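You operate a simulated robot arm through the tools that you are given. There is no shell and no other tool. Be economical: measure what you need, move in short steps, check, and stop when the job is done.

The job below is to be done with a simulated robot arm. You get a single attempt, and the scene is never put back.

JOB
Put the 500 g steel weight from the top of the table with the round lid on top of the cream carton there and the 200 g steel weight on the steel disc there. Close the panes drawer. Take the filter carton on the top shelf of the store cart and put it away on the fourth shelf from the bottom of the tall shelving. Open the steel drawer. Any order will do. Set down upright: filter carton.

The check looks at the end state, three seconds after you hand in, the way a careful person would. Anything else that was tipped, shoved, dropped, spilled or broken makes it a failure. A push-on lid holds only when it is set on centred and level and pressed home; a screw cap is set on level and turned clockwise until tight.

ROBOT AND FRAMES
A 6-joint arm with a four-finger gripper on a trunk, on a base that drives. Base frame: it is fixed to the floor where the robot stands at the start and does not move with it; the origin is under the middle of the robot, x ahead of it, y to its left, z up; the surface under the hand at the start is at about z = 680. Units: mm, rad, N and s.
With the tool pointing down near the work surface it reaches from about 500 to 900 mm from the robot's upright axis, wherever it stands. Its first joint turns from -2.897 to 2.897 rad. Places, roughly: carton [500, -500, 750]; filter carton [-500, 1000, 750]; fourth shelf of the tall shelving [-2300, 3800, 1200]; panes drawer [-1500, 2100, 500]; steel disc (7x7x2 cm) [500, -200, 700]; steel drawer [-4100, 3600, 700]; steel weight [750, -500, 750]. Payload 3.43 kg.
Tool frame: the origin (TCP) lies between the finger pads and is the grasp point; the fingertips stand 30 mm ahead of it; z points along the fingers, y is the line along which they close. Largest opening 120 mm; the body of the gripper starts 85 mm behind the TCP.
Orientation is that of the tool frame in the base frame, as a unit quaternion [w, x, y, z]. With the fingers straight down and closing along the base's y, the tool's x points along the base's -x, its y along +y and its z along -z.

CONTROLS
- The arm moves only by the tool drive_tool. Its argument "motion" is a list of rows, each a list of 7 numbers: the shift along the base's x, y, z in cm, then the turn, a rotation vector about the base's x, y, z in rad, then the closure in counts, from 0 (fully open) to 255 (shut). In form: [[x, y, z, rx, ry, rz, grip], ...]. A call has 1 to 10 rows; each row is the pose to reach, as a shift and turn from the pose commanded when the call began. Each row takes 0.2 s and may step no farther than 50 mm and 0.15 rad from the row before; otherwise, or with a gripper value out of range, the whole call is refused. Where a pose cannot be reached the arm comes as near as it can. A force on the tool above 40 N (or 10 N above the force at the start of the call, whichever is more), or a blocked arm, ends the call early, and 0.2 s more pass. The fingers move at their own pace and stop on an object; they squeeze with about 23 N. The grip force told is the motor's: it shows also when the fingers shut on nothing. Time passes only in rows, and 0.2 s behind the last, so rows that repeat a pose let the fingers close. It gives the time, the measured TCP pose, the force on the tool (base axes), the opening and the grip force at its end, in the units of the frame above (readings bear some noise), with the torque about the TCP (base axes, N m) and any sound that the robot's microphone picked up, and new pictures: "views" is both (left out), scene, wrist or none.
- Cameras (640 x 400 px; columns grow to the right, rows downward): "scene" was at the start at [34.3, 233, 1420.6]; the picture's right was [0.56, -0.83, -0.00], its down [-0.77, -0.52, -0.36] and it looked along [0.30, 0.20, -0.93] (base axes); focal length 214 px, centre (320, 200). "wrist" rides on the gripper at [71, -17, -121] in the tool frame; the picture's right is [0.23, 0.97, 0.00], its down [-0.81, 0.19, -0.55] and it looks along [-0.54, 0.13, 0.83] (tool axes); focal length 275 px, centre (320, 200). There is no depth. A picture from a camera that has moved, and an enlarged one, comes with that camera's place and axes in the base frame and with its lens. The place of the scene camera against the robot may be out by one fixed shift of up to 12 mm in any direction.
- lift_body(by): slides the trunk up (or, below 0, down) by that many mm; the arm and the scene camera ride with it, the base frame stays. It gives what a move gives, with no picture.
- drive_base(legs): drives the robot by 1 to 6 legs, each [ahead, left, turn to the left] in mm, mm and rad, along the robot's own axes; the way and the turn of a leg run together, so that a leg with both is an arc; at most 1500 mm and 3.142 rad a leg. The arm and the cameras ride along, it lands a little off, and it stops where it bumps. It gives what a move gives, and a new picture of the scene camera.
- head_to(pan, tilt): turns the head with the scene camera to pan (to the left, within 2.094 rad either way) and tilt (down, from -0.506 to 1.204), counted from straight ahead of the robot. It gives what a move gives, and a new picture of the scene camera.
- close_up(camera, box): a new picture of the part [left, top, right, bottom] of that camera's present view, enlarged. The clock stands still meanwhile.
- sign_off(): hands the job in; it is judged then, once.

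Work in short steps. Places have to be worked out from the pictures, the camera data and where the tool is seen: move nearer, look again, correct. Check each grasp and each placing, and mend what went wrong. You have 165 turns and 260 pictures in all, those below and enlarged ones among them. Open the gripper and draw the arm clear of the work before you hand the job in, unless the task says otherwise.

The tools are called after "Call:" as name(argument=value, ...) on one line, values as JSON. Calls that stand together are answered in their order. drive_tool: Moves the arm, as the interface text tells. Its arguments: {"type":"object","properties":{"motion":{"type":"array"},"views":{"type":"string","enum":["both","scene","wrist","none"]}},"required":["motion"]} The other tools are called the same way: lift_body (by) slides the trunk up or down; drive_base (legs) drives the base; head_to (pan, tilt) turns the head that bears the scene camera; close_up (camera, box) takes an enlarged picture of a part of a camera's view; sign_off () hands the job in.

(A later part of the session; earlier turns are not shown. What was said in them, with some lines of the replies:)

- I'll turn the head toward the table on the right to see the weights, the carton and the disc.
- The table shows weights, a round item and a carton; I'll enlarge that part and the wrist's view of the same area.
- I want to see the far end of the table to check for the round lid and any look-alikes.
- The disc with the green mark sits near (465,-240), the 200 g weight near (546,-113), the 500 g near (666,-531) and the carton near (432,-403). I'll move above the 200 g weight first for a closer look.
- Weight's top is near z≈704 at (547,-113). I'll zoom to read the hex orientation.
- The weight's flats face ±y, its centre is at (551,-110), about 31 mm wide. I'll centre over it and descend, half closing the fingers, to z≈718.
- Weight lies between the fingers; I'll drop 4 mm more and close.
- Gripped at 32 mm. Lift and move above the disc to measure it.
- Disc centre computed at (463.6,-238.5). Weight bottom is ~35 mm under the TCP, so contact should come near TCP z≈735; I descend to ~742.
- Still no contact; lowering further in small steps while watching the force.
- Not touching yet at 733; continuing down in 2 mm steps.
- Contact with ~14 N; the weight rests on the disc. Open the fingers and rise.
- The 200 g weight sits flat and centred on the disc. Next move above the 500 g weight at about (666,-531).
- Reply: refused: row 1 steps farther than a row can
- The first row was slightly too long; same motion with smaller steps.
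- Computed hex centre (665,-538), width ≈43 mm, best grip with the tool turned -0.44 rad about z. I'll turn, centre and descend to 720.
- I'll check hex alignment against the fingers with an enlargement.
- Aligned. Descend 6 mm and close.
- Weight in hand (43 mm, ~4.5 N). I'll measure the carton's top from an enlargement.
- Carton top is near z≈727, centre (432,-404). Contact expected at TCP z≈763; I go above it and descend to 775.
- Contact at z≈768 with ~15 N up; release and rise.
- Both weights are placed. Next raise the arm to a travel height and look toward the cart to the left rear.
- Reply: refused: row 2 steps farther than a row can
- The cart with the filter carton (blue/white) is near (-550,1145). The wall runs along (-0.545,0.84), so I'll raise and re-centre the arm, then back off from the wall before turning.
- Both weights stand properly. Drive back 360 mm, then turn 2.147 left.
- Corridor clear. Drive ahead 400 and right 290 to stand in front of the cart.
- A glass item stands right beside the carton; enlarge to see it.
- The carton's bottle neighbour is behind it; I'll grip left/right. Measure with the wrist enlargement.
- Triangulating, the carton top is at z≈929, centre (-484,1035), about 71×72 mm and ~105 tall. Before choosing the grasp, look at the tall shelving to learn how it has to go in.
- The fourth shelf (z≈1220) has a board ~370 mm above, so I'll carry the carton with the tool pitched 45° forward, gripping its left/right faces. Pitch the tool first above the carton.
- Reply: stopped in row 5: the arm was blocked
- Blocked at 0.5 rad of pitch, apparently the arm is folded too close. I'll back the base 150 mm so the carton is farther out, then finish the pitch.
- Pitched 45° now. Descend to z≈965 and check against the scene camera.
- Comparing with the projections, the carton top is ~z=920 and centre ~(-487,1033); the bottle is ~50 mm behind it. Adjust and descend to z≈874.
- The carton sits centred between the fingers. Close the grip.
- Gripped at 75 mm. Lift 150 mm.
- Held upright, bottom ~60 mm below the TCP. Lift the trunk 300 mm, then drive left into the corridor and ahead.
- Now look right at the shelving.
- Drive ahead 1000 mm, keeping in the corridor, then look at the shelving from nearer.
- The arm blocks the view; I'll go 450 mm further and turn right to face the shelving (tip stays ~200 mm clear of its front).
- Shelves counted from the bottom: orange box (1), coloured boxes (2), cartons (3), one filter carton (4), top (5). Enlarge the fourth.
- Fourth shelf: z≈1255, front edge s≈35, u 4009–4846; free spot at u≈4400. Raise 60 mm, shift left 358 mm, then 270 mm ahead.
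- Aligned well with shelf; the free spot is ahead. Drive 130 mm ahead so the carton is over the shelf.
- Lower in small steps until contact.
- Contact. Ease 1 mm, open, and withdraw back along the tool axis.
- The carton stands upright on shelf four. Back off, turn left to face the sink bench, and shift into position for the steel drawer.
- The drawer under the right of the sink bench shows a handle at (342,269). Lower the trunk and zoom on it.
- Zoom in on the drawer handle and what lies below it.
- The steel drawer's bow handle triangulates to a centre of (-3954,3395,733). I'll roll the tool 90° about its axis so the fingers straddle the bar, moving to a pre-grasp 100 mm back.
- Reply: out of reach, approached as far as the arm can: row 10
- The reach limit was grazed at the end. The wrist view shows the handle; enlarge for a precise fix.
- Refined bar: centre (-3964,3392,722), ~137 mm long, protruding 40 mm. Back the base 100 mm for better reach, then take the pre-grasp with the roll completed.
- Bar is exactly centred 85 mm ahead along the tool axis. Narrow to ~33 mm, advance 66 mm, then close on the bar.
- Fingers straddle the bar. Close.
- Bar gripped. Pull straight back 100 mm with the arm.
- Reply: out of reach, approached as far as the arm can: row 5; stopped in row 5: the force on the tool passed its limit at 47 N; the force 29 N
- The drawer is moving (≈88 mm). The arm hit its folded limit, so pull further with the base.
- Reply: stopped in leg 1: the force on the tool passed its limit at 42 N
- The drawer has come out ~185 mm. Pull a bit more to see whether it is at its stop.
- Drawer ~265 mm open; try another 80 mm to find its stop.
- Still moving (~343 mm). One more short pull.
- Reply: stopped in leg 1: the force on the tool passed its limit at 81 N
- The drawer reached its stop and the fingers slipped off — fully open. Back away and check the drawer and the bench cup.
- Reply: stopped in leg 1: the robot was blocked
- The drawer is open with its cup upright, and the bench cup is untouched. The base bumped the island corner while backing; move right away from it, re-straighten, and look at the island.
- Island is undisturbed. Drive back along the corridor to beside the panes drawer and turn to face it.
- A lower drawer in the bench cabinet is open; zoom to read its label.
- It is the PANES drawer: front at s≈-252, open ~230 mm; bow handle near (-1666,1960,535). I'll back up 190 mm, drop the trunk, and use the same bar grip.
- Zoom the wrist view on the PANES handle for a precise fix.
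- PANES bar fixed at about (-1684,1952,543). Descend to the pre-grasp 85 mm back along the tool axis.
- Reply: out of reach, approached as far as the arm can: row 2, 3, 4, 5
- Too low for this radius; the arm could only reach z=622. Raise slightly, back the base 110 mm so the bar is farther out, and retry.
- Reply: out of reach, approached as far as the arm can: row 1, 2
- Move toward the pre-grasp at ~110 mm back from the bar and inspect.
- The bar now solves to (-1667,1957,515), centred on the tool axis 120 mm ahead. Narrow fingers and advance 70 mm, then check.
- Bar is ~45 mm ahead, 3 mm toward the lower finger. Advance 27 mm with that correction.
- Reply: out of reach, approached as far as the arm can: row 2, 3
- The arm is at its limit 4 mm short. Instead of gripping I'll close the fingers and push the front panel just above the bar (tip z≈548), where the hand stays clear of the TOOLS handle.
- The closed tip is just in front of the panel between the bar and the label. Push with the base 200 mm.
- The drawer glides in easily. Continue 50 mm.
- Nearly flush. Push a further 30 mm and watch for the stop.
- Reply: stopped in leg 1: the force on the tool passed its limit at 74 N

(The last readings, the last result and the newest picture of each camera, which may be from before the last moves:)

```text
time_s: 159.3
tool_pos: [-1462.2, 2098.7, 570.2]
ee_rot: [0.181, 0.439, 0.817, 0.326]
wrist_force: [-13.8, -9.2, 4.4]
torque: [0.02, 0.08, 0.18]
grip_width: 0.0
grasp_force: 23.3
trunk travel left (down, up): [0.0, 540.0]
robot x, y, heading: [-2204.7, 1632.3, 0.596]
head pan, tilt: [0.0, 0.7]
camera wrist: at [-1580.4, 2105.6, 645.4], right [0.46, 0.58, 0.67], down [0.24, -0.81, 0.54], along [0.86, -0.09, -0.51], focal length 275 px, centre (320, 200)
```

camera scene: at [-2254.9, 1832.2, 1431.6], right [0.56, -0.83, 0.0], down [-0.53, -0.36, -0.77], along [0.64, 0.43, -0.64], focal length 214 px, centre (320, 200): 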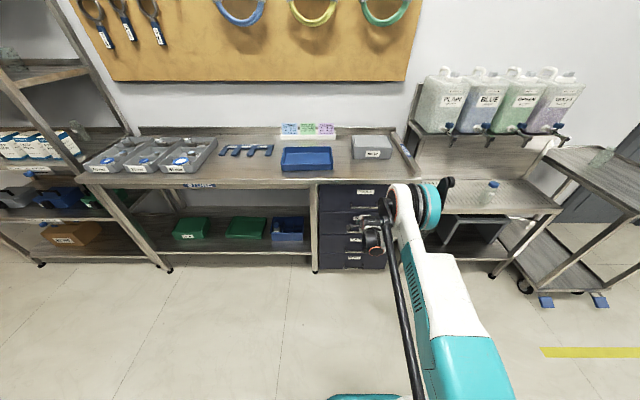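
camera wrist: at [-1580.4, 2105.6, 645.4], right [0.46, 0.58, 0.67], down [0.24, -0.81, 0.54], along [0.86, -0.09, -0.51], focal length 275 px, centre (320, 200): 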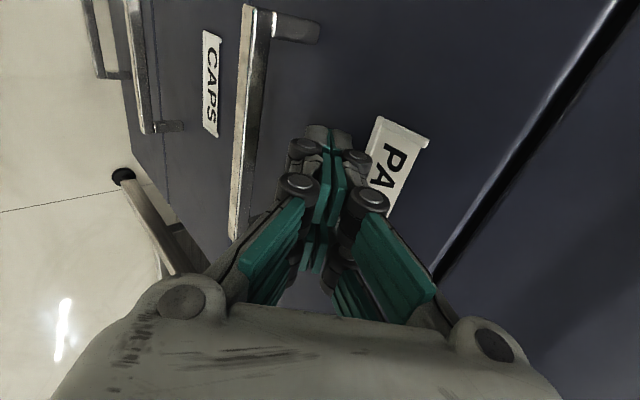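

It hit a solid stop — closed. Back off and verify.

Call:
drive_base(legs=[[-250, 0, 0]])

Call:
drive_tool(motion=[[0, 0, 4, 0, 0, 0, 150], [0, 0, 8, 0, 0, 0, 0], [0, 0, 12, 0, 0, 0, 0]], views="wrist")

Call:
close_up(camera="scene", box=[290, 150, 450, 250])

```text
time_s: 161.2
tool_pos: [-1671.8, 1957.8, 568.6]
ee_rot: [0.181, 0.44, 0.817, 0.326]
wrist_force: [0.5, 0.4, 0.4]
torque: [-0.02, 0.02, 0.0]
grip_width: 0.1
grasp_force: 22.7
trunk travel left (down, up): [0.0, 540.0]
robot x, y, heading: [-2411.1, 1490.5, 0.59]
head pan, tilt: [0.0, 0.7]
camera scene: at [-2464.7, 1691.8, 1431.5], right [0.56, -0.83, 0.0], down [-0.54, -0.36, -0.76], along [0.64, 0.43, -0.64], focal length 214 px, centre (320, 200)
```

scene: 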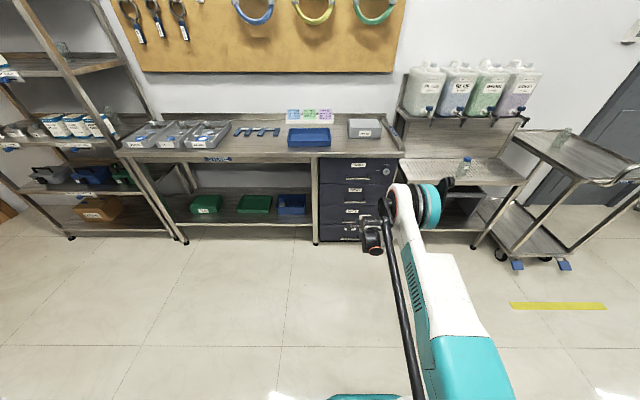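

```text
time_s: 162.0
tool_pos: [-1671.3, 1956.0, 688.4]
ee_rot: [0.181, 0.44, 0.817, 0.326]
wrist_force: [0.6, 0.7, -0.6]
torque: [0.02, -0.03, -0.04]
grip_width: 120.1
grasp_force: 0.1
trunk travel left (down, up): [0.0, 540.0]
robot x, y, heading: [-2417.4, 1487.0, 0.59]
head pan, tilt: [0.0, 0.7]
camera wrist: at [-1790.4, 1964.0, 763.7], right [0.46, 0.58, 0.67], down [0.24, -0.81, 0.54], along [0.86, -0.09, -0.51], focal length 275 px, centre (320, 200)
```

wrist: 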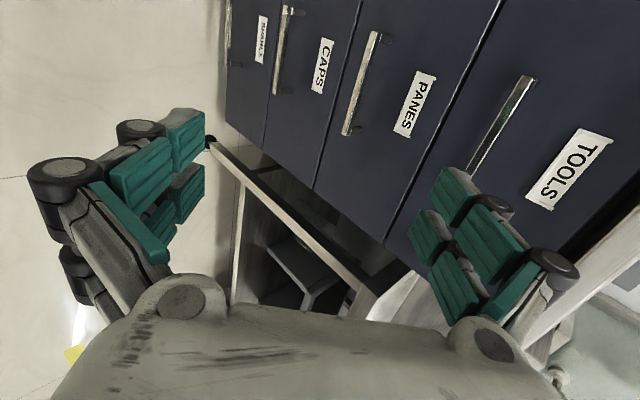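

```text
4.00 times, centred on (370, 200) of scene
camera zoom: at [-2464.8, 1691.7, 1431.6], right [0.56, -0.83, 0.0], down [-0.54, -0.36, -0.76], along [0.64, 0.43, -0.64], focal length 858 px, centre (120, 200)
```

zoom: 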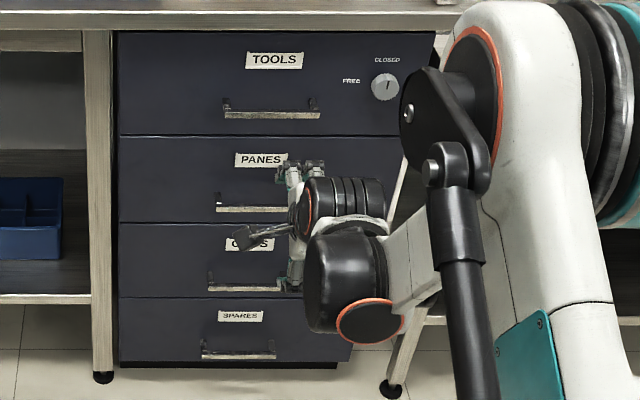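

Everything is in place: the PANES drawer is flush, the steel drawer was still out when last seen, the filter carton stands upright on shelf four, and both weights are set. The arm is clear and the gripper open, so I'm handing in.

Call:
sign_off()

```text
The job is handed in.
```

I finished all four parts and handed the job in; the arm is clear with the gripper open. While backing away from the steel drawer, the base bumped the corner of the island bench. Everything standing on that corner was still upright when I looked.

- **Weights:** the 500 g weight is on the cream carton and the 200 g weight is on the steel disc. I read "the table with the round lid" as naming the table, so I moved no lid; I never identified a round lid on that table.
- **Panes drawer:** closed until it hit its stop, and its front is level with the drawers around it.
- **Filter carton:** upright on the fourth shelf from the bottom, next to the filter carton already there.
- **Steel drawer:** pulled out to its stop. The cup inside it is still standing.
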